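You operate a simulated robot arm through the tools that you are given. There is no shell and no other tool. Be economical: measure what you need, move in short steps, check, and stop when the job is done.

You are at the controls of a simulated robot arm. One attempt, no reset.

JOB
Mix the tank and top the glycol dose up to 40 ppm.
Fine: shut the tank lid first; read the dose meter once it is mixed; a stroke gives 10 ppm; mix it even again.

It is judged by the outcome, as a careful person would: the job done as asked, and still so three seconds after it is handed in. It fails if anything else is knocked over, pushed out of place, dropped, spilled or broken. Lids that push on must go on centred and level and be pressed home; caps that screw on are set level and turned clockwise until they are tight.

ROBOT AND FRAMES
A 6-joint arm with a two-finger parallel gripper, fixed in place. Base frame: the origin is at the foot of the arm, x ahead of it, y to its left, z up. Units: cm, rad, N and s.
With the tool pointing down near the work surface it reaches from about 22 to 72 cm from the base axis. Its first joint turns from -1.152 to 1.152 rad. Payload 2.45 kg.
The TCP is the grasp point between the finger pads, 2.4 cm short of the fingertips. In the tool frame z runs along the fingers and y along their closing line. The gripper opens to 6.8 cm. The fingers are 1.7 cm wide and 1 cm thick; the gripper's body (4 by 7 cm) begins 4.1 cm behind the TCP.
Orientation is that of the tool frame in the base frame, as [roll, pitch, yaw] about the fixed x, y, z axes, in that order (R = Rz(yaw) Ry(pitch) Rx(roll)). With the fingers straight down and closing along the base's y, the tool's x points along the base's -x, its y along +y and its z along -z.

CONTROLS
- The arm moves only by the tool servo_tool. Its arguments are lists of equal length, an entry for each row: "jaw": the gripper command, from -1 (fully open) to 1 (shut), values between in proportion; "offset": the shift along the tool's x, y, z in units of 200 mm (1.0 is 200 mm), a list of three; "rotation": the turn, a rotation vector about the tool's x, y, z in units of 60 degrees (1.0 is 60 degrees), a list of three. In form: {"jaw": [jaw, ...], "offset": [[dx, dy, dz], ...], "rotation": [[rx, ry, rz], ...]}. A call has 1 to 20 rows; each row is the pose to reach, as a shift and turn from the pose commanded when the call began, along the tool's axes at that moment. A call with a number of a shift or a turn outside -1 to 1 is refused whole. Rows are played at 5 a second. More than 5 cm and 0.15 rad between two rows, or a gripper value outside its range, and nothing of the call is played. Where a pose cannot be reached the arm comes as near as it can. A force on the tool above 40 N (or 10 N above the force at the start of the call, whichever is more), or a blocked arm, ends the call early, and 0.2 s more pass. The fingers move at their own pace (about 10.8 cm/s each) and stop on an object; they squeeze with about 42 N. The grip force told is the motor's: it shows also when the fingers shut on nothing. Time passes only in rows, and 0.2 s behind the last, so rows that repeat a pose let the fingers close. It gives the time, the measured TCP pose, the force on the tool (base axes), the opening and the grip force at its end, in the units of the frame above (readings bear some noise), with the torque about the TCP (base axes, N m) and any sound that the robot's microphone picked up.
- Cameras (640 x 400 px; columns grow to the right, rows downward): "scene" is fixed at [17.52, 43.25, 148.6]; the picture's right is [-0.70, -0.71, 0.00], its down [-0.36, 0.35, -0.87] and it looks along [0.62, -0.61, -0.50] (base axes); focal length 245 px, centre (320, 200). "wrist" rides on the gripper at [8.4, 1.1, -7.5] in the tool frame; the picture's right is [-0.13, 0.99, 0.00], its down [-0.60, -0.08, -0.79] and it looks along [-0.79, -0.10, 0.61] (tool axes); focal length 251 px, centre (320, 200). There is no depth. A picture from a camera that has moved, and an enlarged one, comes with that camera's place and axes in the base frame and with its lens. The place of the scene camera against the robot may be out by one fixed shift of up to 2.5 cm in any direction.
- get_image(camera): a new picture of that camera. It takes no simulated time.
- close_up(camera, box): a new picture of the part [left, top, right, bottom] of that camera's present view, enlarged. It takes no simulated time.
- job_done(): hands the job in; it is judged then, once.

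Go step by step. Nothing tells you positions but the pictures and the camera data: compare them with the known pose of the tool, close in by small moves and look again before you grip or let go. The budget is 120 turns and 84 pictures, counting those below and the enlarged ones. Unless the task says otherwise, let go and move clear before handing in, and close with one line.

The tools are called after ">>>" as name(argument=value, ...) on one line, values as JSON. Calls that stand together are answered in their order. servo_tool: Moves the arm, as the interface text tells. Its arguments: {"type":"object","properties":{"jaw":{"type":"array","items":{"type":"number"}},"offset":{"type":"array","items":{"type":"array","items":{"type":"number"}}},"rotation":{"type":"array","items":{"type":"array","items":{"type":"number"}}}},"required":["jaw","offset","rotation"]} The other tools are called the same way: get_image (camera) takes a picture; close_up (camera, box) takes an enlarged picture of a part of a camera's view; job_done () hands the job in.

At the start:

```text
time_s: 0.0
eef_pos: [50.21, -4.38, 137.87]
orientation: [-3.139, 0.004, -3.141]
wrist_force: [0.6, -0.6, -0.1]
torque: [-0.01, -0.04, -0.05]
width: 6.8
grasp_force: 0.1
```

scene: 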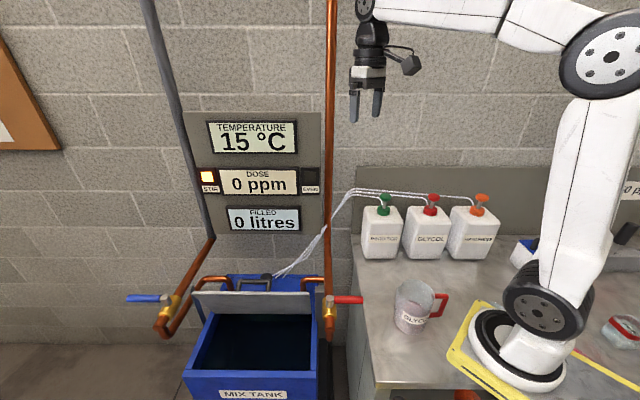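
wrist: 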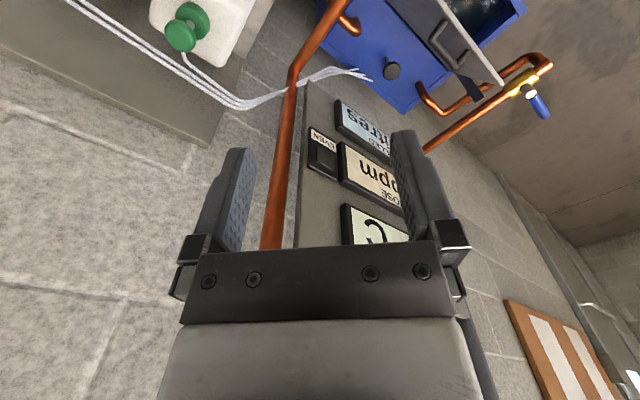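

I see a mix tank with an open lid, a panel with readouts, three dosing pumps and a jug labelled glycol. I'll look closer first.

>>> close_up(camera="scene", box=[120, 100, 360, 250])

>>> close_up(camera="scene", box=[120, 250, 360, 400])

>>> close_up(camera="scene", box=[330, 170, 530, 295])

>>> close_up(camera="scene", box=[400, 200, 640, 400])

```text
2.67 times, centred on (240, 175) of scene
camera zoom: at [17.52, 43.25, 148.6], right [-0.7, -0.71, 0.0], down [-0.36, 0.35, -0.87], along [0.62, -0.61, -0.5], focal length 652 px, centre (533, 267)
```

zoom: 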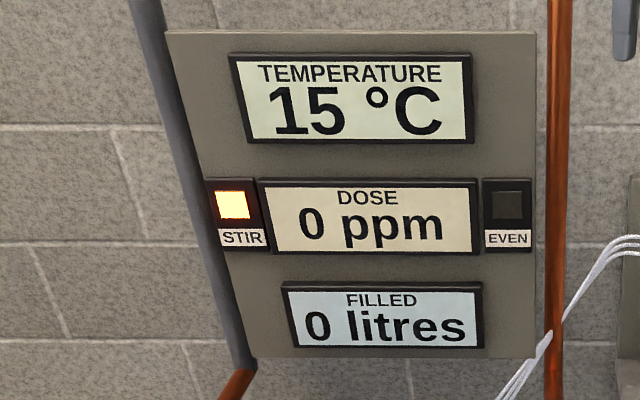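

```text
2.67 times, centred on (240, 325) of scene
camera zoom: at [17.52, 43.25, 148.6], right [-0.7, -0.71, 0.0], down [-0.36, 0.35, -0.87], along [0.62, -0.61, -0.5], focal length 652 px, centre (533, -133)
```

zoom: 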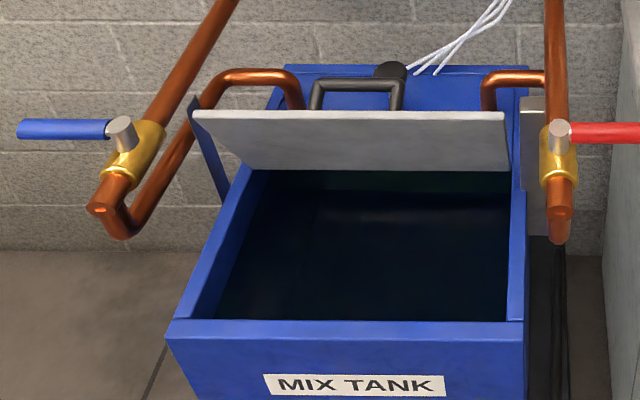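

```text
3.20 times, centred on (430, 232) of scene
camera zoom: at [17.52, 43.25, 148.6], right [-0.7, -0.71, 0.0], down [-0.36, 0.35, -0.87], along [0.62, -0.61, -0.5], focal length 783 px, centre (-32, 96)
```

zoom: 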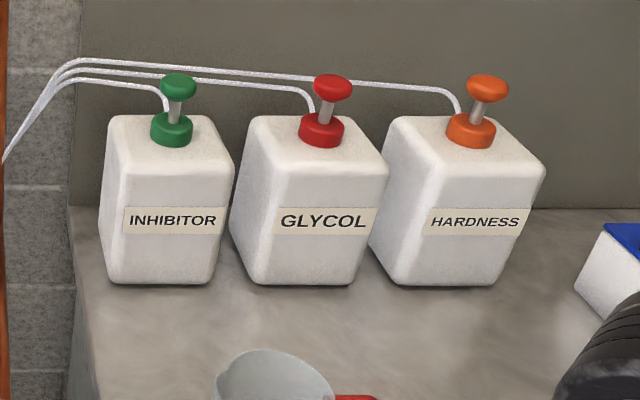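

```text
2.00 times, centred on (520, 300) of scene
camera zoom: at [17.52, 43.25, 148.6], right [-0.7, -0.71, 0.0], down [-0.36, 0.35, -0.87], along [0.62, -0.61, -0.5], focal length 489 px, centre (-80, 0)
```

zoom: 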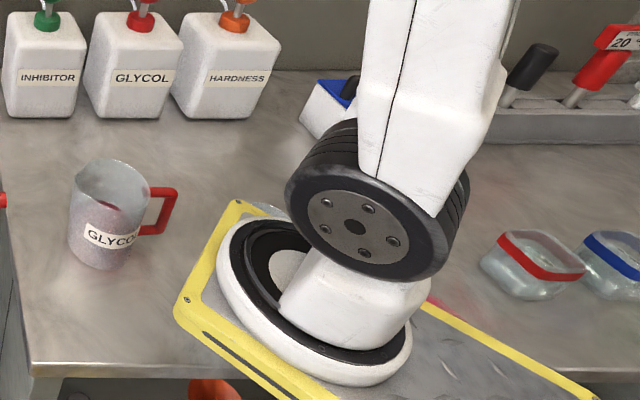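

>>> close_up(camera="wrist", box=[280, 0, 560, 175])

>>> close_up(camera="scene", box=[180, 260, 340, 360])

>>> close_up(camera="scene", box=[560, 170, 640, 220])

```text
2.29 times, centred on (420, 88) of wrist
camera zoom: at [41.59, -3.37, 145.36], right [0.13, 0.99, 0.0], down [0.6, -0.08, 0.79], along [0.79, -0.1, -0.61], focal length 575 px, centre (91, 457)
```

zoom: 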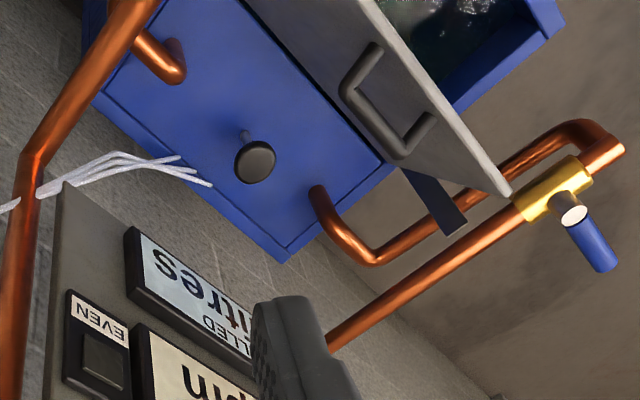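

```text
4.00 times, centred on (260, 310) of scene
camera zoom: at [17.52, 43.25, 148.6], right [-0.7, -0.71, 0.0], down [-0.36, 0.35, -0.87], along [0.62, -0.61, -0.5], focal length 978 px, centre (560, -240)
```

zoom: 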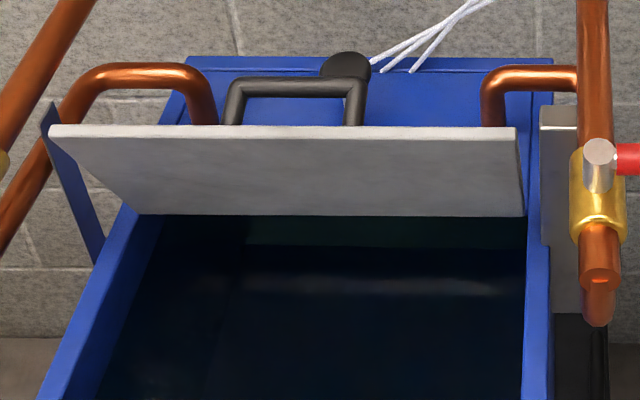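

```text
8.00 times, centred on (600, 195) of scene
camera zoom: at [17.52, 43.25, 148.6], right [-0.7, -0.71, 0.0], down [-0.36, 0.35, -0.87], along [0.62, -0.61, -0.5], focal length 1957 px, centre (-1920, 240)
```

zoom: 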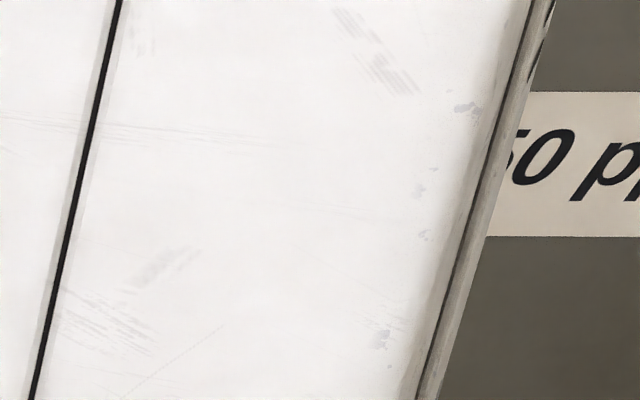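

>>> servo_tool(jaw=[-1, -1, -1, -1, -1, -1, -1, -1, -1], offset=[[0, 0, 0], [0, 0, 0], [0, 0, 0], [0, 0, 0], [0, 0, 0], [0, 0, 0], [0, 0, 0], [0, 0, 0], [0, 0, 0]], rotation=[[0, 0, 0.125], [0, 0, 0.25], [0, 0, 0.375], [0, 0, 0.5], [0, 0, 0.625], [0, 0, 0.75], [0, 0, 0.875], [0, 0, 1], [0, 0, 1]])

>>> get_image(camera="wrist")

>>> get_image(camera="scene")

```text
time_s: 2.0
eef_pos: [50.0, -4.32, 137.8]
orientation: [3.139, 0.003, 2.093]
wrist_force: [0.2, -1.3, -0.3]
torque: [0.02, 0.0, -0.01]
width: 6.82
grasp_force: 0.0
```

```text
74 pictures are left
camera wrist: at [46.74, 3.38, 145.37], right [0.92, 0.38, 0.0], down [0.23, -0.56, 0.79], along [0.3, -0.73, -0.61], focal length 251 px, centre (320, 200)
```

wrist: 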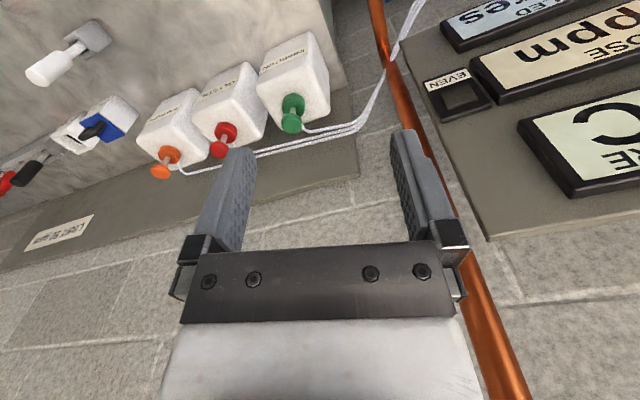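

```text
73 pictures are left
```

scene: 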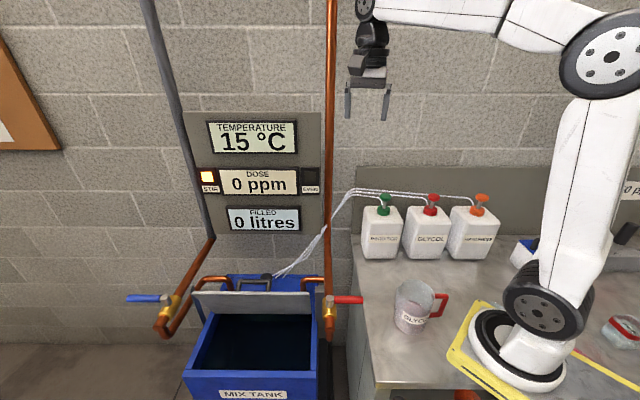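

>>> close_up(camera="wrist", box=[0, 0, 240, 150])

>>> close_up(camera="wrist", box=[0, 190, 120, 265])

>>> servo_tool(jaw=[-1, -1, -1, -1, -1, -1, -1, -1, -1], offset=[[0, 0, 0], [0, 0, 0], [0, 0, 0], [0, 0, 0], [0, 0, 0], [0, 0, 0], [0, 0, 0], [0, 0, 0], [0, 0, 0]], rotation=[[0, 0, 0.125], [0, 0, 0.25], [0, 0, 0.375], [0, 0, 0.5], [0, 0, 0.625], [0, 0, 0.75], [0, 0, 0.875], [0, 0, 1], [0, 0, 1]])

>>> get_image(camera="wrist")

```text
2.67 times, centred on (120, 75) of wrist
camera zoom: at [46.74, 3.38, 145.37], right [0.92, 0.38, 0.0], down [0.23, -0.56, 0.79], along [0.3, -0.73, -0.61], focal length 670 px, centre (853, 533)
```

zoom: 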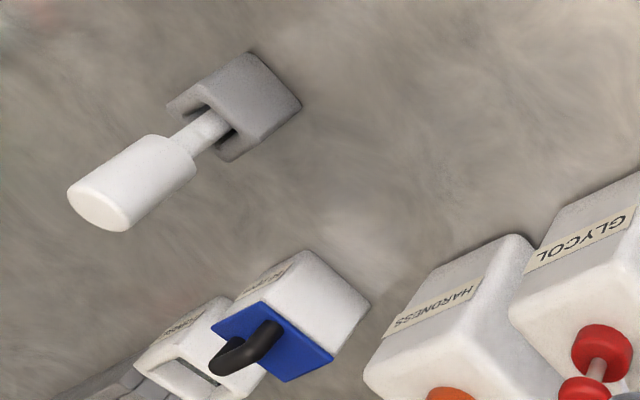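

```text
5.33 times, centred on (60, 228) of wrist
camera zoom: at [46.74, 3.38, 145.37], right [0.92, 0.38, 0.0], down [0.23, -0.56, 0.79], along [0.3, -0.73, -0.61], focal length 1341 px, centre (1707, 53)
```

zoom: 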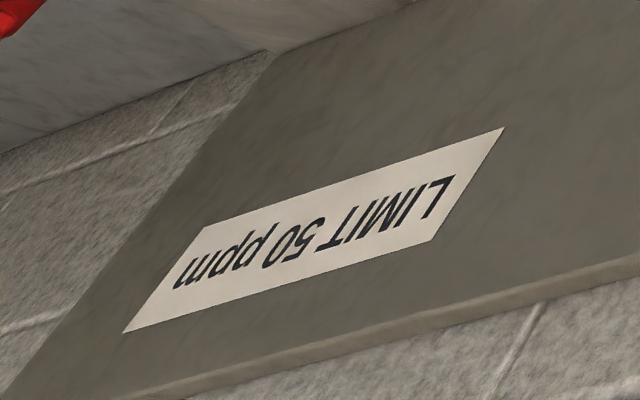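

```text
time_s: 4.0
eef_pos: [50.05, -4.42, 137.87]
orientation: [3.139, 0.001, 1.043]
wrist_force: [-0.7, 0.2, -0.8]
torque: [0.03, -0.01, 0.01]
width: 6.81
grasp_force: 0.1
```

```text
70 pictures are left
camera wrist: at [55.14, 2.24, 145.39], right [0.79, -0.61, 0.0], down [-0.37, -0.48, 0.79], along [-0.48, -0.63, -0.61], focal length 251 px, centre (320, 200)
```

wrist: 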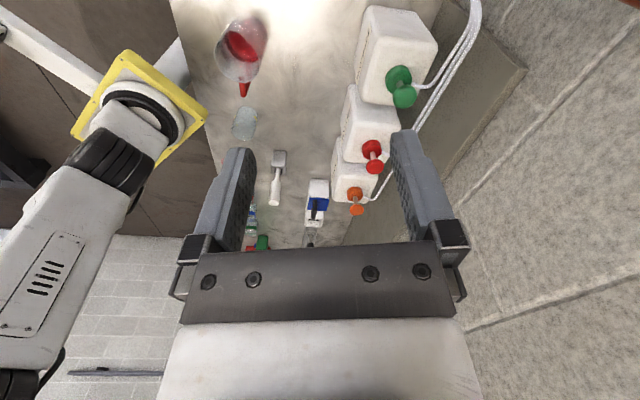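

>>> close_up(camera="wrist", box=[220, 100, 380, 250])

>>> servo_tool(jaw=[-1, -1, -1, -1, -1, -1, -1, -1], offset=[[0, 0, 0.15], [0, 0, 0.3], [0.1, 0, 0.4], [0.2, 0, 0.5], [0.1, 0, 0.6], [-0.1, 0, 0.6], [-0.25, 0, 0.6], [-0.25, 0, 0.6]], rotation=[[0, 0, -0.05], [0, 0, -0.1], [0, 0, -0.1], [0, 0, -0.1], [0, 0, -0.1], [0, 0, -0.1], [0, 0, -0.1], [0, 0, -0.1]])

>>> get_image(camera="wrist")

```text
2.67 times, centred on (300, 175) of wrist
camera zoom: at [55.14, 2.24, 145.39], right [0.79, -0.61, 0.0], down [-0.37, -0.48, 0.79], along [-0.48, -0.63, -0.61], focal length 670 px, centre (373, 267)
```

zoom: 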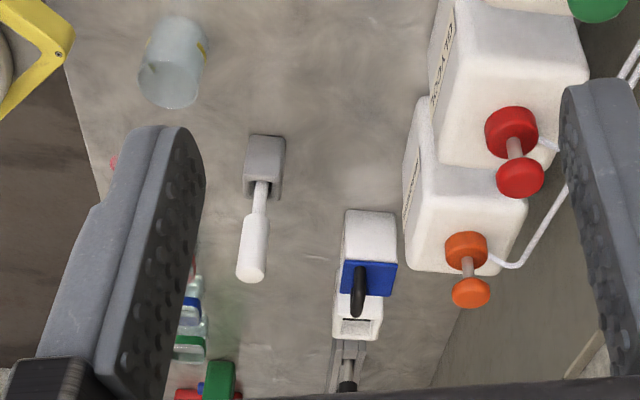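

```text
time_s: 5.8
eef_pos: [47.69, -8.64, 125.55]
orientation: [3.138, 0.001, 1.152]
wrist_force: [0.0, 0.0, 0.3]
torque: [0.0, -0.02, 0.0]
width: 6.79
grasp_force: 0.0
```

```text
68 pictures are left
camera wrist: at [51.97, -1.53, 133.24], right [0.85, -0.52, 0.0], down [-0.32, -0.52, 0.79], along [-0.41, -0.68, -0.61], focal length 251 px, centre (320, 200)
```

wrist: 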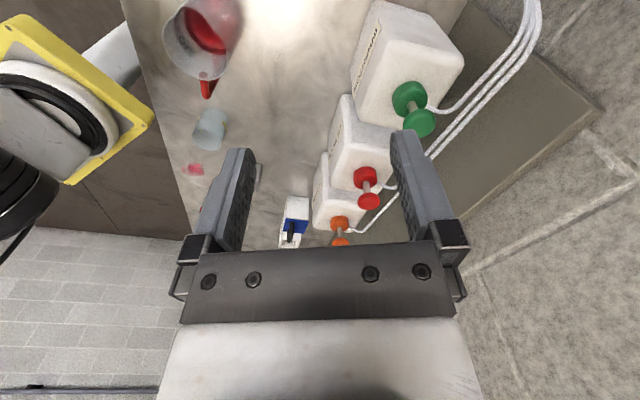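

I have the layout: the tank stands in a frame turned 45° from the base, its open lid's free edge is near z≈89, and the red valve and pipe are just right of it. I'll turn the tool to line up with the tank and look again from above.

>>> servo_tool(jaw=[0, 1, 1, 1, 1, 1, 1, 1, 1], offset=[[0, 0, 0], [0, 0, 0], [0, 0, 0], [0, 0, 0], [0, 0, 0], [0, 0, 0], [0, 0, 0], [0, 0, 0], [0, 0, 0]], rotation=[[0, 0, -0.125], [0, 0, -0.25], [0, 0, -0.375], [0, 0, -0.5], [0, 0, -0.625], [0, 0, -0.75], [0, 0, -0.875], [0, 0, -1], [0, 0, -1]])

>>> servo_tool(jaw=[1, 1, 1, 1], offset=[[0, 0, 0], [0, 0.1, 0], [0, 0.3, 0], [0, 0.5, 0]], rotation=[[0, 0, -0.075], [0, 0, -0.15], [0, 0, -0.15], [0, 0, -0.15]])

>>> get_image(camera="wrist")

```text
time_s: 7.8
eef_pos: [47.71, -8.76, 125.72]
orientation: [3.139, 0.003, 2.202]
wrist_force: [0.2, 0.2, -1.1]
torque: [-0.03, -0.02, 0.0]
width: 0.0
grasp_force: 23.5
```

```text
time_s: 8.8
eef_pos: [55.56, -2.84, 125.8]
orientation: [3.14, 0.005, 2.354]
wrist_force: [-0.5, 0.5, 0.3]
torque: [0.03, 0.06, 0.02]
width: 0.0
grasp_force: 24.0
```

```text
67 pictures are left
camera wrist: at [50.36, 3.81, 133.37], right [0.79, 0.61, 0.0], down [0.37, -0.48, 0.8], along [0.49, -0.63, -0.61], focal length 251 px, centre (320, 200)
```

wrist: 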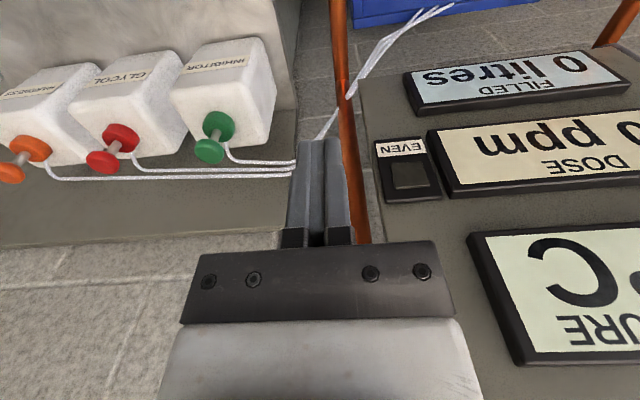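

>>> servo_tool(jaw=[1, 1, 1, 1, 1, 1], offset=[[0.15, 0.1, 0], [0.3, 0.25, 0.05], [0.4, 0.4, 0.15], [0.5, 0.55, 0.3], [0.5, 0.7, 0.45], [0.5, 0.75, 0.5]], rotation=[[0, 0, 0], [0, 0, 0], [0, 0, 0], [0, 0, 0], [0, 0, 0], [0, 0, 0]])

>>> get_image(camera="wrist")

>>> get_image(camera="scene")

```text
time_s: 10.2
eef_pos: [59.23, 14.89, 115.9]
orientation: [3.14, 0.004, 2.356]
wrist_force: [0.0, 0.2, 0.6]
torque: [-0.01, -0.02, 0.0]
width: 0.0
grasp_force: 23.2
```

```text
66 pictures are left
camera wrist: at [53.96, 21.53, 123.45], right [0.79, 0.61, 0.0], down [0.37, -0.48, 0.79], along [0.49, -0.63, -0.61], focal length 251 px, centre (320, 200)
```

wrist: 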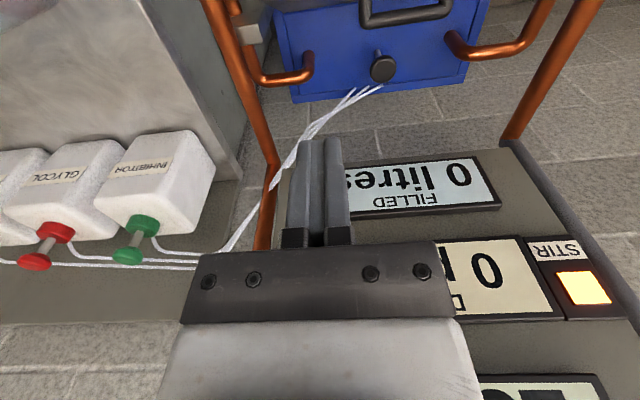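

```text
65 pictures are left
```

scene: 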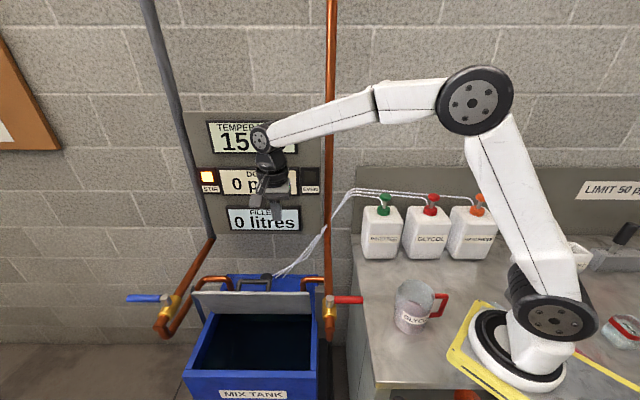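

>>> servo_tool(jaw=[1, 1, 1, 1, 1, 1], offset=[[-0.15, 0, 0.15], [-0.3, 0, 0.3], [-0.37, 0, 0.5], [-0.37, 0, 0.7], [-0.37, 0, 0.85], [-0.37, 0, 0.85]], rotation=[[0, 0, 0], [0, 0, 0], [0, 0, 0], [0, 0, 0], [0, 0, 0], [0, 0, 0]])

>>> get_image(camera="wrist")

>>> get_image(camera="scene")

```text
time_s: 11.6
eef_pos: [64.64, 9.38, 98.7]
orientation: [3.139, 0.005, 2.357]
wrist_force: [0.2, -0.2, -1.1]
torque: [-0.01, 0.01, 0.0]
width: 0.0
grasp_force: 23.3
```

```text
64 pictures are left
camera wrist: at [59.37, 16.08, 106.24], right [0.79, 0.61, 0.0], down [0.37, -0.48, 0.79], along [0.49, -0.63, -0.61], focal length 251 px, centre (320, 200)
```

wrist: 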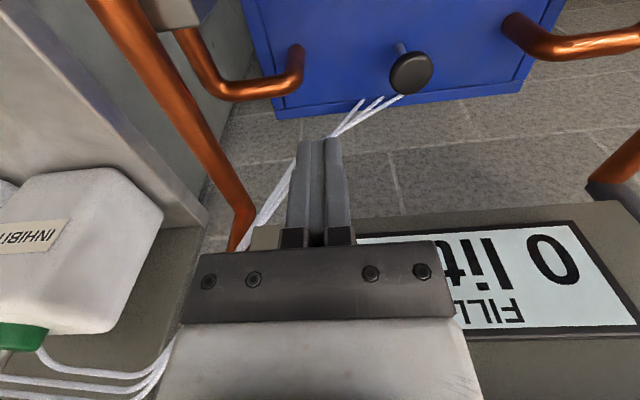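

```text
63 pictures are left
```

scene: 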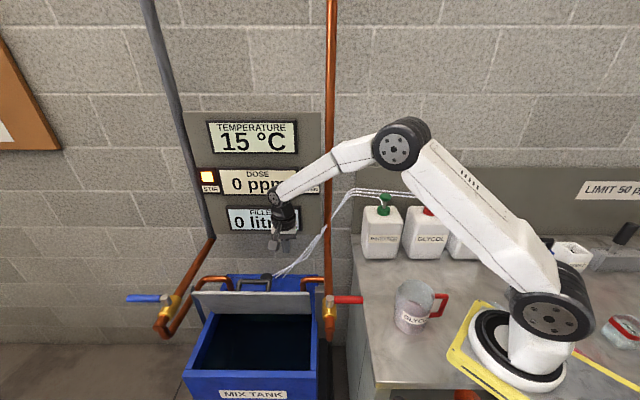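

>>> servo_tool(jaw=[1, 1, 1, 1, 1], offset=[[0, 0, 0.12], [0, 0, 0.24], [0, 0, 0.36], [0, 0, 0.48], [0, 0, 0.5]], rotation=[[0, 0, 0], [0, 0, 0], [0, 0, 0], [0, 0, 0], [0, 0, 0]])

>>> close_up(camera="scene", box=[180, 220, 372, 340])

>>> get_image(camera="wrist")

```text
time_s: 12.8
eef_pos: [64.52, 9.6, 88.89]
orientation: [3.14, 0.003, 2.355]
wrist_force: [0.6, 0.6, 0.4]
torque: [-0.03, 0.0, 0.0]
width: 0.0
grasp_force: 23.2
```

```text
3.33 times, centred on (276, 280) of scene
camera zoom: at [17.52, 43.25, 148.6], right [-0.7, -0.71, 0.0], down [-0.36, 0.35, -0.87], along [0.62, -0.61, -0.5], focal length 815 px, centre (467, -67)
```

zoom: 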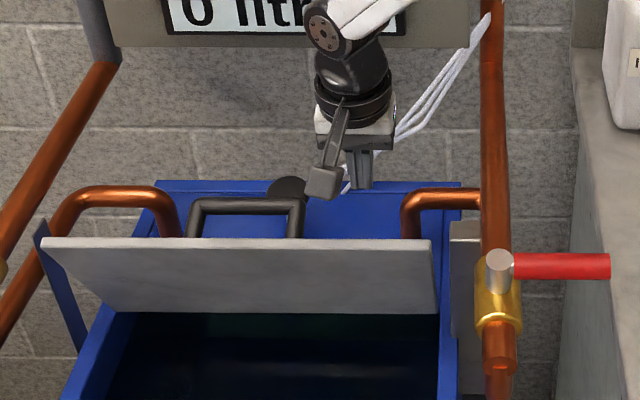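

```text
61 pictures are left
camera wrist: at [59.27, 16.13, 96.4], right [0.79, 0.61, 0.0], down [0.37, -0.48, 0.79], along [0.49, -0.63, -0.61], focal length 251 px, centre (320, 200)
```

wrist: 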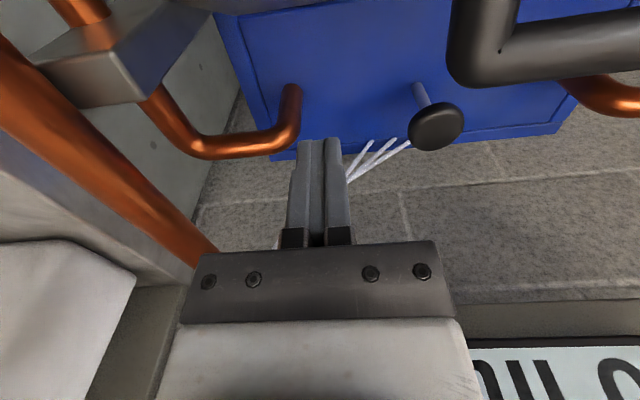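

>>> servo_tool(jaw=[1, 1, 1, 1, 1, 1, 1], offset=[[0, 0, 0.1], [0.14, 0, 0.1], [0.25, 0, 0.1], [0.34, 0, 0.1], [0.42, 0, 0.1], [0.5, 0, 0.11], [0.57, 0, 0.13]], rotation=[[0, 0, 0], [0, 0, 0], [0, 0, 0], [0, 0, 0], [0, 0, 0], [0, 0, 0], [0, 0, 0]])

>>> close_up(camera="scene", box=[160, 220, 384, 360])

```text
time_s: 14.4
eef_pos: [56.56, 17.59, 85.99]
orientation: [3.141, 0.005, 2.354]
wrist_force: [-0.7, -0.4, -0.2]
torque: [0.0, -0.02, 0.02]
width: 0.0
grasp_force: 24.0
```

```text
2.86 times, centred on (272, 290) of scene
camera zoom: at [17.53, 43.25, 148.6], right [-0.7, -0.71, 0.0], down [-0.36, 0.35, -0.87], along [0.62, -0.61, -0.5], focal length 699 px, centre (457, -57)
```

zoom: 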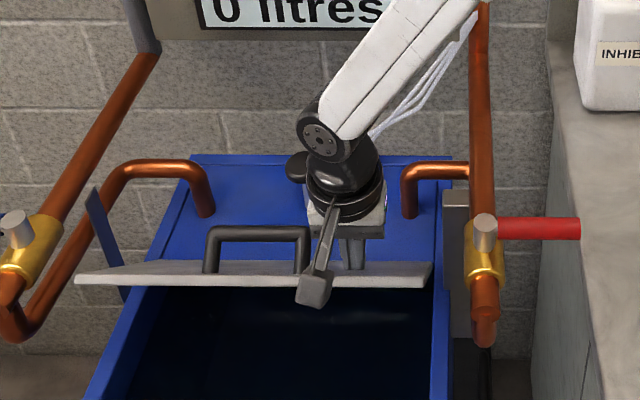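

>>> servo_tool(jaw=[1, 1, 1, 1, 1, 1], offset=[[0.08, 0, 0.05], [0.15, 0, 0.12], [0.21, 0, 0.21], [0.26, 0, 0.31], [0.29, 0, 0.41], [0.3, 0, 0.5]], rotation=[[0, 0, 0], [0, 0, 0], [0, 0, 0], [0, 0, 0], [0, 0, 0], [0, 0, 0]])

>>> close_up(camera="scene", box=[160, 240, 384, 380])

```text
time_s: 15.8
eef_pos: [52.2, 21.74, 76.07]
orientation: [3.141, 0.003, 2.357]
wrist_force: [1.7, -0.5, -0.2]
torque: [-0.01, 0.02, 0.01]
width: 0.0
grasp_force: 23.5
```

```text
2.86 times, centred on (272, 310) of scene
camera zoom: at [17.52, 43.25, 148.59], right [-0.7, -0.71, 0.0], down [-0.36, 0.35, -0.87], along [0.62, -0.61, -0.5], focal length 699 px, centre (457, -114)
```

zoom: 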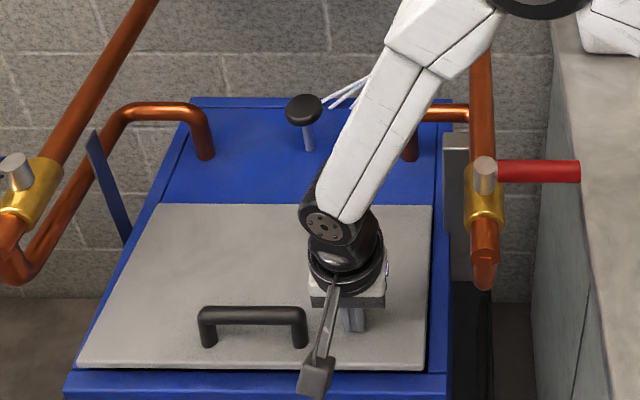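

>>> servo_tool(jaw=[1, 1, 1, 1, 1, 1, 1], offset=[[0, 0, 0.02], [0, 0, 0.05], [0, 0, 0.08], [0, 0, 0.11], [0, 0, 0.14], [0, 0, 0.17], [0, 0, 0.2]], rotation=[[0, 0, 0], [0, 0, 0], [0, 0, 0], [0, 0, 0], [0, 0, 0], [0, 0, 0], [0, 0, 0]])

>>> get_image(camera="scene")

>>> get_image(camera="wrist")

```text
time_s: 17.1
eef_pos: [52.43, 21.78, 73.54]
orientation: [-3.137, 0.001, 2.358]
wrist_force: [-8.7, -5.0, 19.9]
torque: [-0.17, 0.09, -0.04]
width: 0.0
grasp_force: 24.2
stopped in row 6: the force on the tool passed its limit at 54 N (the readings are from after the stop); the commanded pose is now the measured one
```

```text
58 pictures are left
```

scene: 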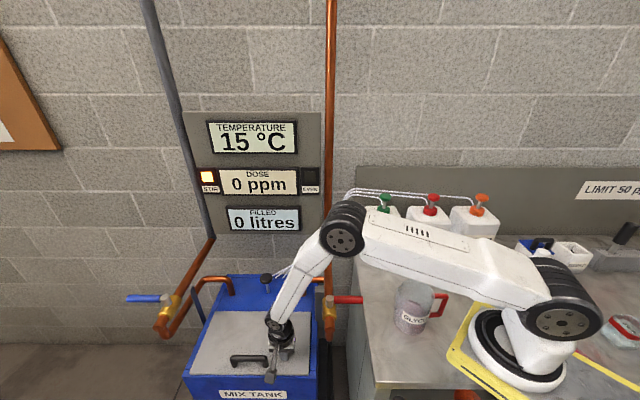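

```text
57 pictures are left
camera wrist: at [47.16, 28.45, 81.02], right [0.79, 0.61, 0.0], down [0.37, -0.48, 0.79], along [0.48, -0.63, -0.61], focal length 251 px, centre (320, 200)
```

wrist: 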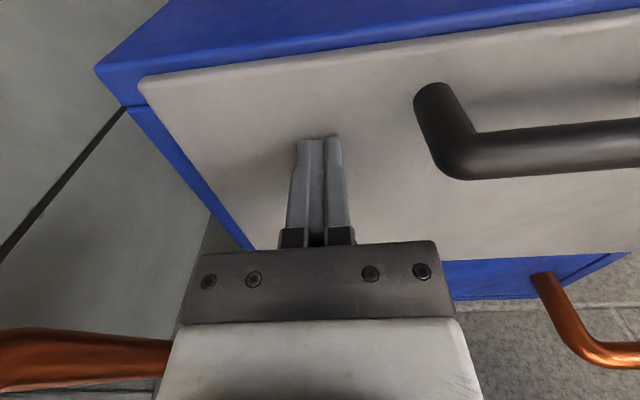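

The lid is shut. I'll back off upward and wait to see whether the stirrer reacts.

>>> servo_tool(jaw=[1, 1, 1, 1, 1, 1, 1, 1, 1, 1, 1, 1, 1, 1, 1, 1, 1, 1, 1, 1], offset=[[0, 0, -0.1], [0, 0, -0.3], [0, 0, -0.5], [0, 0, -0.7], [0, 0, -0.8], [0, 0, -0.8], [0, 0, -0.8], [0, 0, -0.8], [0, 0, -0.8], [0, 0, -0.8], [0, 0, -0.8], [0, 0, -0.8], [0, 0, -0.8], [0, 0, -0.8], [0, 0, -0.8], [0, 0, -0.8], [0, 0, -0.8], [0, 0, -0.8], [0, 0, -0.8], [0, 0, -0.8]], rotation=[[0, 0, 0], [0, 0, 0], [0, 0, 0], [0, 0, 0], [0, 0, 0], [0, 0, 0], [0, 0, 0], [0, 0, 0], [0, 0, 0], [0, 0, 0], [0, 0, 0], [0, 0, 0], [0, 0, 0], [0, 0, 0], [0, 0, 0], [0, 0, 0], [0, 0, 0], [0, 0, 0], [0, 0, 0], [0, 0, 0]])

>>> get_image(camera="scene")

>>> get_image(camera="wrist")

```text
time_s: 21.3
eef_pos: [52.41, 21.79, 89.32]
orientation: [-3.14, 0.004, 2.355]
wrist_force: [-0.2, -0.1, 0.0]
torque: [0.02, 0.05, 0.05]
width: 0.0
grasp_force: 23.4
```

```text
56 pictures are left
```

scene: 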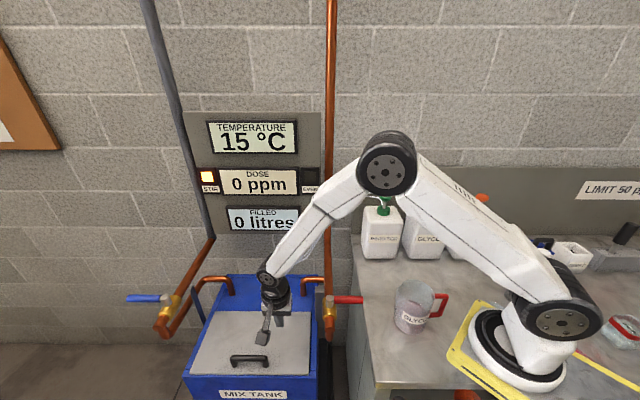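

```text
55 pictures are left
camera wrist: at [47.11, 28.46, 96.92], right [0.79, 0.61, 0.0], down [0.37, -0.48, 0.79], along [0.48, -0.63, -0.61], focal length 251 px, centre (320, 200)
```

wrist: 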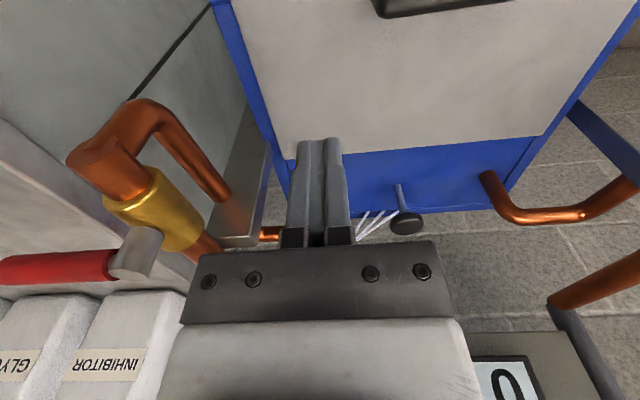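

>>> close_up(camera="wrist", box=[200, 80, 480, 255])

>>> close_up(camera="scene", box=[230, 255, 350, 330])

```text
2.29 times, centred on (340, 168) of wrist
camera zoom: at [47.11, 28.46, 96.92], right [0.79, 0.61, 0.0], down [0.37, -0.48, 0.79], along [0.48, -0.63, -0.61], focal length 575 px, centre (274, 274)
```

zoom: 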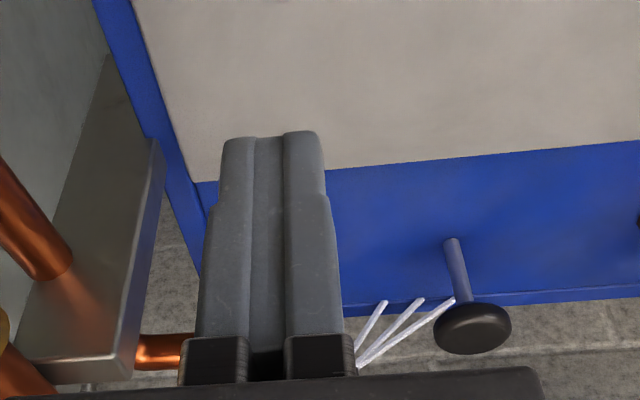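

```text
5.33 times, centred on (290, 292) of scene
camera zoom: at [17.52, 43.25, 148.6], right [-0.7, -0.71, 0.0], down [-0.36, 0.35, -0.87], along [0.62, -0.61, -0.5], focal length 1305 px, centre (480, -293)
```

zoom: 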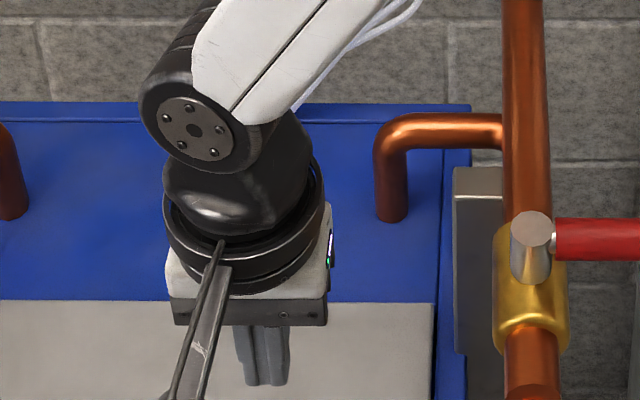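

>>> servo_tool(jaw=[1, 1, 1, 1, 1, 1, 1], offset=[[0, 0, -0.15], [-0.2, 0.05, -0.25], [-0.4, 0.12, -0.35], [-0.6, 0.2, -0.35], [-0.75, 0.27, -0.35], [-0.9, 0.35, -0.35], [-0.9, 0.35, -0.35]], rotation=[[0, 0, 0], [0, 0, 0], [0, 0, 0], [0, 0, 0], [0, 0, 0], [0, 0, 0], [0, 0, 0]])

>>> get_image(camera="scene")

>>> get_image(camera="wrist")

```text
time_s: 22.9
eef_pos: [69.94, 14.16, 96.37]
orientation: [-3.141, 0.002, 2.356]
wrist_force: [0.0, -0.4, -0.5]
torque: [0.01, -0.03, -0.02]
width: 0.01
grasp_force: 23.7
```

```text
52 pictures are left
```

scene: 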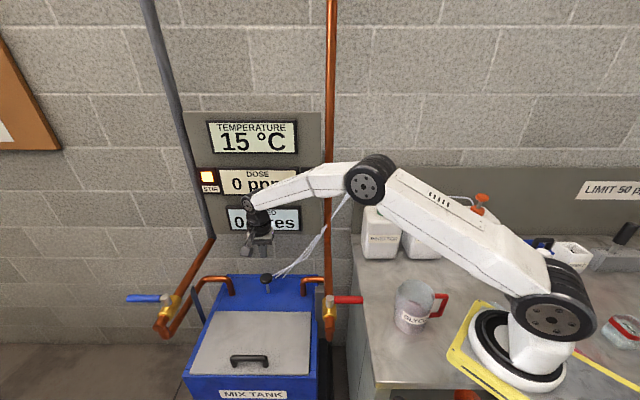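

```text
51 pictures are left
camera wrist: at [64.73, 20.86, 103.91], right [0.79, 0.61, 0.0], down [0.37, -0.48, 0.79], along [0.48, -0.63, -0.61], focal length 251 px, centre (320, 200)
```

wrist: 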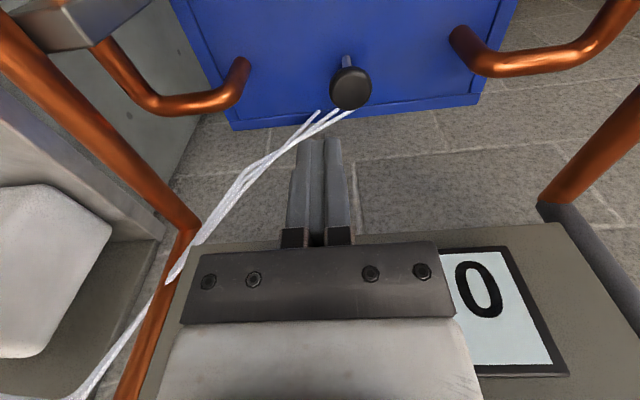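

>>> servo_tool(jaw=[1, 1, 1, 1, 1], offset=[[-0.15, 0.06, 0], [-0.28, 0.12, 0.1], [-0.28, 0.12, 0.25], [-0.28, 0.12, 0.4], [-0.28, 0.12, 0.4]], rotation=[[0, 0, 0], [0, 0, 0], [0, 0, 0], [0, 0, 0], [0, 0, 0]])

>>> get_image(camera="wrist")

>>> close_up(camera="scene", box=[180, 160, 340, 310])

```text
time_s: 24.1
eef_pos: [75.31, 11.63, 88.41]
orientation: [-3.141, 0.003, 2.354]
wrist_force: [-1.4, -0.7, -0.2]
torque: [-0.03, 0.0, 0.02]
width: 0.01
grasp_force: 23.9
```

```text
50 pictures are left
camera wrist: at [70.07, 18.33, 95.98], right [0.79, 0.61, 0.0], down [0.37, -0.48, 0.79], along [0.48, -0.63, -0.61], focal length 251 px, centre (320, 200)
```

wrist: 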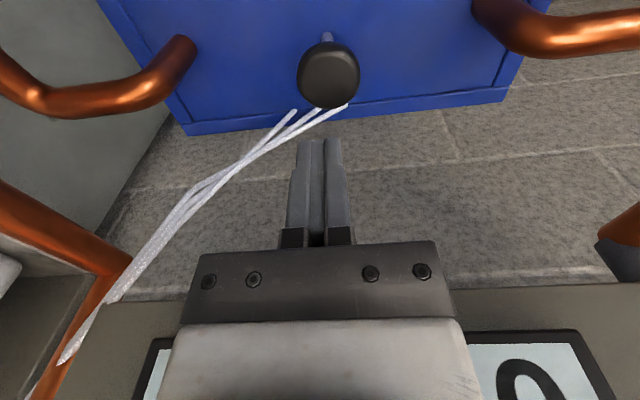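

```text
2.67 times, centred on (260, 235) of scene
camera zoom: at [17.52, 43.25, 148.6], right [-0.7, -0.71, 0.0], down [-0.36, 0.35, -0.87], along [0.62, -0.61, -0.5], focal length 652 px, centre (480, 107)
```

zoom: 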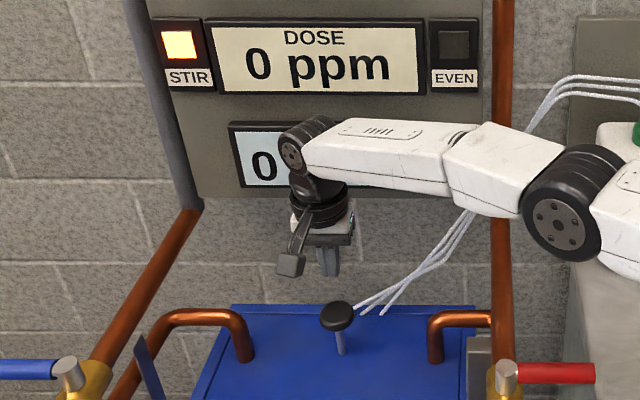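

The black plunger on the tank's rear deck is right under the tool at about (75.8, 11.7, 78). It is the only control on the tank, so I'll press it carefully and see what changes.

>>> servo_tool(jaw=[1, 1, 1, 1, 1, 1, 1, 1], offset=[[-0.01, 0.01, 0.15], [-0.02, 0.02, 0.28], [-0.02, 0.02, 0.33], [-0.02, 0.02, 0.37], [-0.02, 0.02, 0.41], [-0.02, 0.02, 0.45], [-0.02, 0.02, 0.5], [-0.02, 0.02, 0.5]], rotation=[[0, 0, 0], [0, 0, 0], [0, 0, 0], [0, 0, 0], [0, 0, 0], [0, 0, 0], [0, 0, 0], [0, 0, 0]])

>>> close_up(camera="scene", box=[180, 160, 340, 310])

>>> get_image(camera="wrist")

```text
time_s: 25.9
eef_pos: [73.74, 11.41, 80.15]
orientation: [-3.14, 0.002, 2.356]
wrist_force: [0.1, 0.2, 1.4]
torque: [0.01, -0.04, 0.0]
width: 0.0
grasp_force: 23.7
out of reach, approached as far as the arm can: row 1, 2, 3, 4, 5, 6, 7, 8
```

```text
2.67 times, centred on (260, 235) of scene
camera zoom: at [17.52, 43.25, 148.59], right [-0.7, -0.71, 0.0], down [-0.36, 0.35, -0.87], along [0.62, -0.61, -0.5], focal length 652 px, centre (480, 107)
```

zoom: 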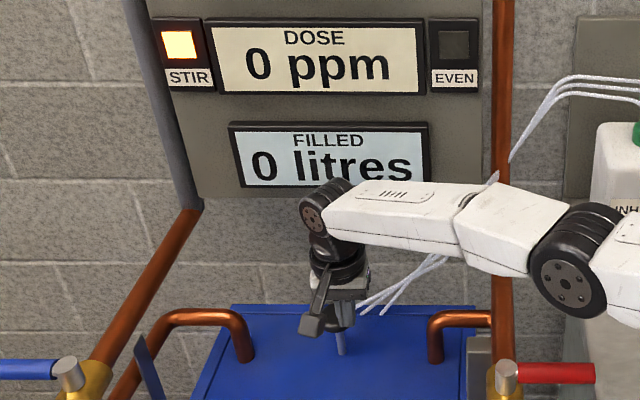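

```text
47 pictures are left
camera wrist: at [68.45, 17.93, 87.68], right [0.79, 0.61, 0.0], down [0.37, -0.48, 0.79], along [0.48, -0.63, -0.61], focal length 251 px, centre (320, 200)
```

wrist: 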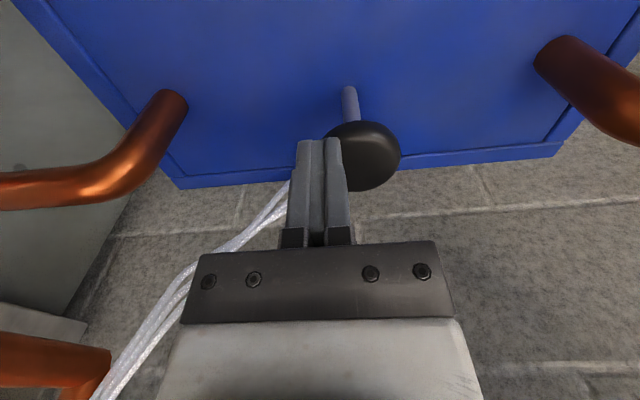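

>>> servo_tool(jaw=[1, 1, 1, 1, 1, 1, 1], offset=[[0.05, 0, -0.15], [0.03, 0, -0.3], [0, 0, -0.35], [-0.02, 0.02, -0.35], [-0.02, 0.02, -0.35], [-0.02, 0.02, -0.35], [-0.02, 0.02, -0.35]], rotation=[[0, 0, 0], [-0.1, -0.07, 0], [-0.2, -0.147, 0], [-0.3, -0.22, 0], [-0.4, -0.294, 0], [-0.47, -0.346, 0], [-0.47, -0.346, 0]])

>>> close_up(camera="scene", box=[180, 160, 340, 310])

>>> get_image(camera="wrist")

```text
time_s: 27.5
eef_pos: [74.19, 11.22, 86.95]
orientation: [2.628, 0.349, 2.263]
wrist_force: [0.5, -0.4, 0.5]
torque: [-0.05, 0.08, -0.01]
width: 0.01
grasp_force: 23.5
```

```text
2.67 times, centred on (260, 235) of scene
camera zoom: at [17.52, 43.25, 148.6], right [-0.7, -0.71, 0.0], down [-0.36, 0.35, -0.87], along [0.62, -0.61, -0.5], focal length 652 px, centre (480, 107)
```

zoom: 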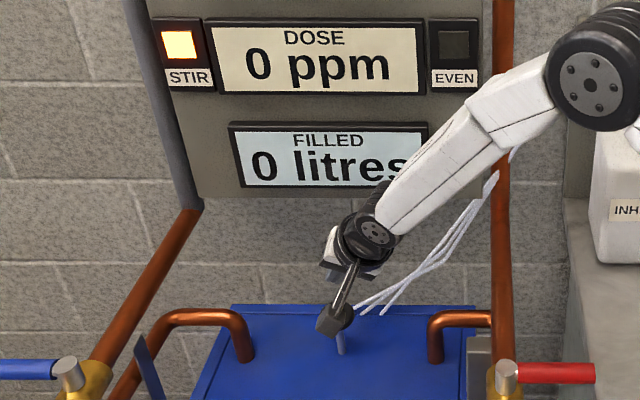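

```text
45 pictures are left
camera wrist: at [65.35, 17.42, 90.89], right [0.64, 0.59, 0.5], down [-0.13, -0.56, 0.82], along [0.76, -0.59, -0.28], focal length 251 px, centre (320, 200)
```

wrist: 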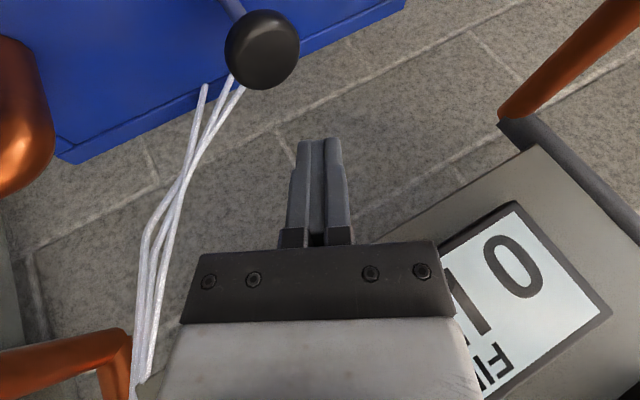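

>>> servo_tool(jaw=[1, 1, 1, 1, 1, 1, 1, 1, 1], offset=[[0.043, -0.058, 0.102], [0.085, -0.115, 0.205], [0.096, -0.129, 0.229], [0.106, -0.143, 0.254], [0.116, -0.157, 0.278], [0.126, -0.171, 0.303], [0.137, -0.185, 0.328], [0.147, -0.199, 0.352], [0.147, -0.199, 0.352]], rotation=[[0, 0, 0], [0, 0, 0], [0, 0, 0], [0, 0, 0], [0, 0, 0], [0, 0, 0], [0, 0, 0], [0, 0, 0], [0, 0, 0]])

>>> close_up(camera="scene", box=[180, 160, 340, 310])

>>> get_image(camera="wrist")

```text
time_s: 29.5
eef_pos: [74.17, 11.47, 78.4]
orientation: [2.629, 0.35, 2.265]
wrist_force: [-0.6, -1.0, 3.7]
torque: [-0.06, -0.03, 0.02]
width: 0.0
grasp_force: 23.6
```

```text
2.67 times, centred on (260, 235) of scene
camera zoom: at [17.51, 43.24, 148.6], right [-0.7, -0.71, 0.0], down [-0.36, 0.35, -0.87], along [0.62, -0.61, -0.5], focal length 652 px, centre (480, 107)
```

zoom: 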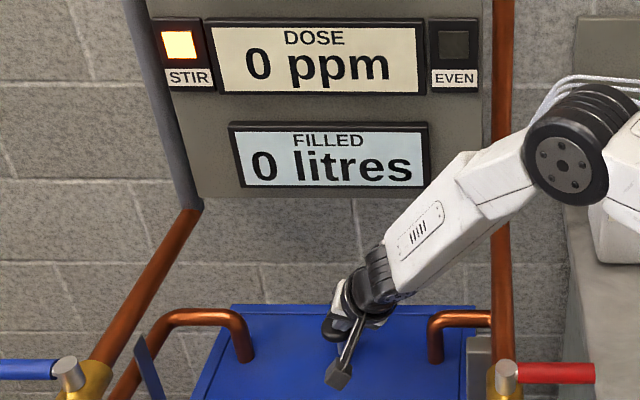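

```text
43 pictures are left
camera wrist: at [65.36, 17.52, 82.26], right [0.64, 0.59, 0.5], down [-0.13, -0.56, 0.82], along [0.76, -0.59, -0.28], focal length 251 px, centre (320, 200)
```

wrist: 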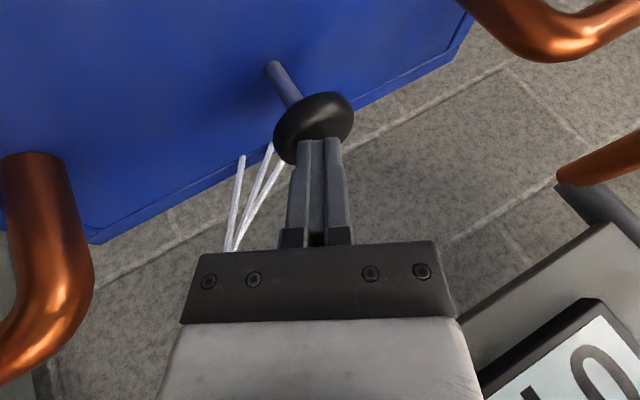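

>>> servo_tool(jaw=[1, 1, 1, 1, 1, 1, 1, 1], offset=[[0.01, -0.014, 0.025], [0.02, -0.028, 0.049], [0.031, -0.042, 0.074], [0.041, -0.055, 0.098], [0.051, -0.069, 0.123], [0.058, -0.079, 0.139], [0.058, -0.079, 0.139], [0.058, -0.079, 0.139]], rotation=[[0, 0, 0], [0, 0, 0], [0, 0, 0], [0, 0, 0], [0, 0, 0], [0, 0, 0], [0, 0, 0], [0, 0, 0]])

>>> close_up(camera="scene", box=[180, 160, 340, 310])

>>> get_image(camera="wrist")

```text
time_s: 31.3
eef_pos: [74.29, 11.37, 75.45]
orientation: [2.625, 0.35, 2.26]
wrist_force: [-1.2, -0.8, 25.2]
torque: [0.0, -0.06, 0.03]
width: 0.02
grasp_force: 23.9
```

```text
2.67 times, centred on (260, 235) of scene
camera zoom: at [17.46, 43.24, 148.61], right [-0.7, -0.71, 0.0], down [-0.36, 0.35, -0.87], along [0.62, -0.61, -0.5], focal length 652 px, centre (480, 107)
```

zoom: 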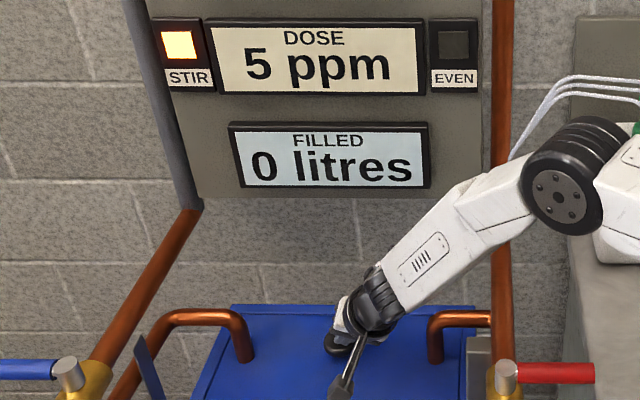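

```text
41 pictures are left
camera wrist: at [65.46, 17.51, 79.21], right [0.63, 0.59, 0.5], down [-0.14, -0.56, 0.82], along [0.76, -0.59, -0.27], focal length 251 px, centre (320, 200)
```

wrist: 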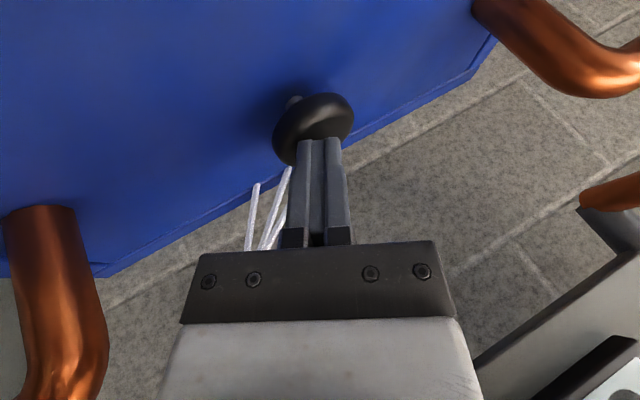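

Pressing the plunger mixes the tank: the dose reading rose to 5 ppm. I'll lift to see whether it springs back.

>>> servo_tool(jaw=[1, 1, 1, 1, 1, 1], offset=[[-0.017, 0.023, -0.041], [-0.034, 0.046, -0.082], [-0.051, 0.069, -0.123], [-0.068, 0.092, -0.164], [-0.085, 0.115, -0.205], [-0.085, 0.115, -0.205]], rotation=[[0, 0, 0], [0, 0, 0], [0, 0, 0], [0, 0, 0], [0, 0, 0], [0, 0, 0]])

>>> close_up(camera="scene", box=[180, 160, 340, 310])

>>> get_image(camera="wrist")

```text
time_s: 32.7
eef_pos: [73.97, 11.37, 80.02]
orientation: [2.633, 0.35, 2.263]
wrist_force: [-12.2, -0.9, 1.6]
torque: [-0.04, 0.28, -0.02]
width: 0.03
grasp_force: 23.3
```

```text
2.67 times, centred on (260, 235) of scene
camera zoom: at [17.5, 43.25, 148.6], right [-0.7, -0.71, 0.0], down [-0.36, 0.35, -0.87], along [0.62, -0.61, -0.5], focal length 652 px, centre (480, 107)
```

zoom: 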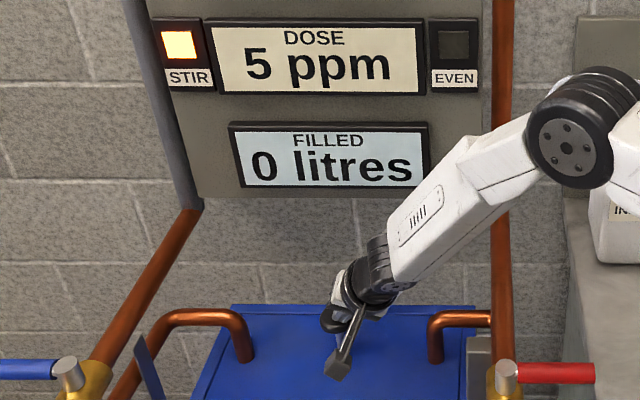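

```text
39 pictures are left
camera wrist: at [65.2, 17.45, 83.93], right [0.64, 0.59, 0.5], down [-0.13, -0.56, 0.82], along [0.76, -0.59, -0.28], focal length 251 px, centre (320, 200)
```

wrist: 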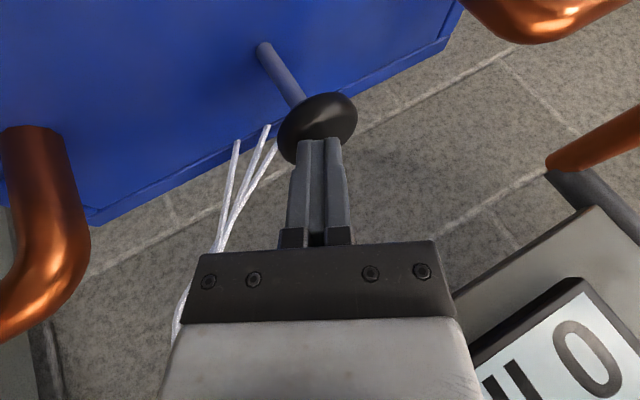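

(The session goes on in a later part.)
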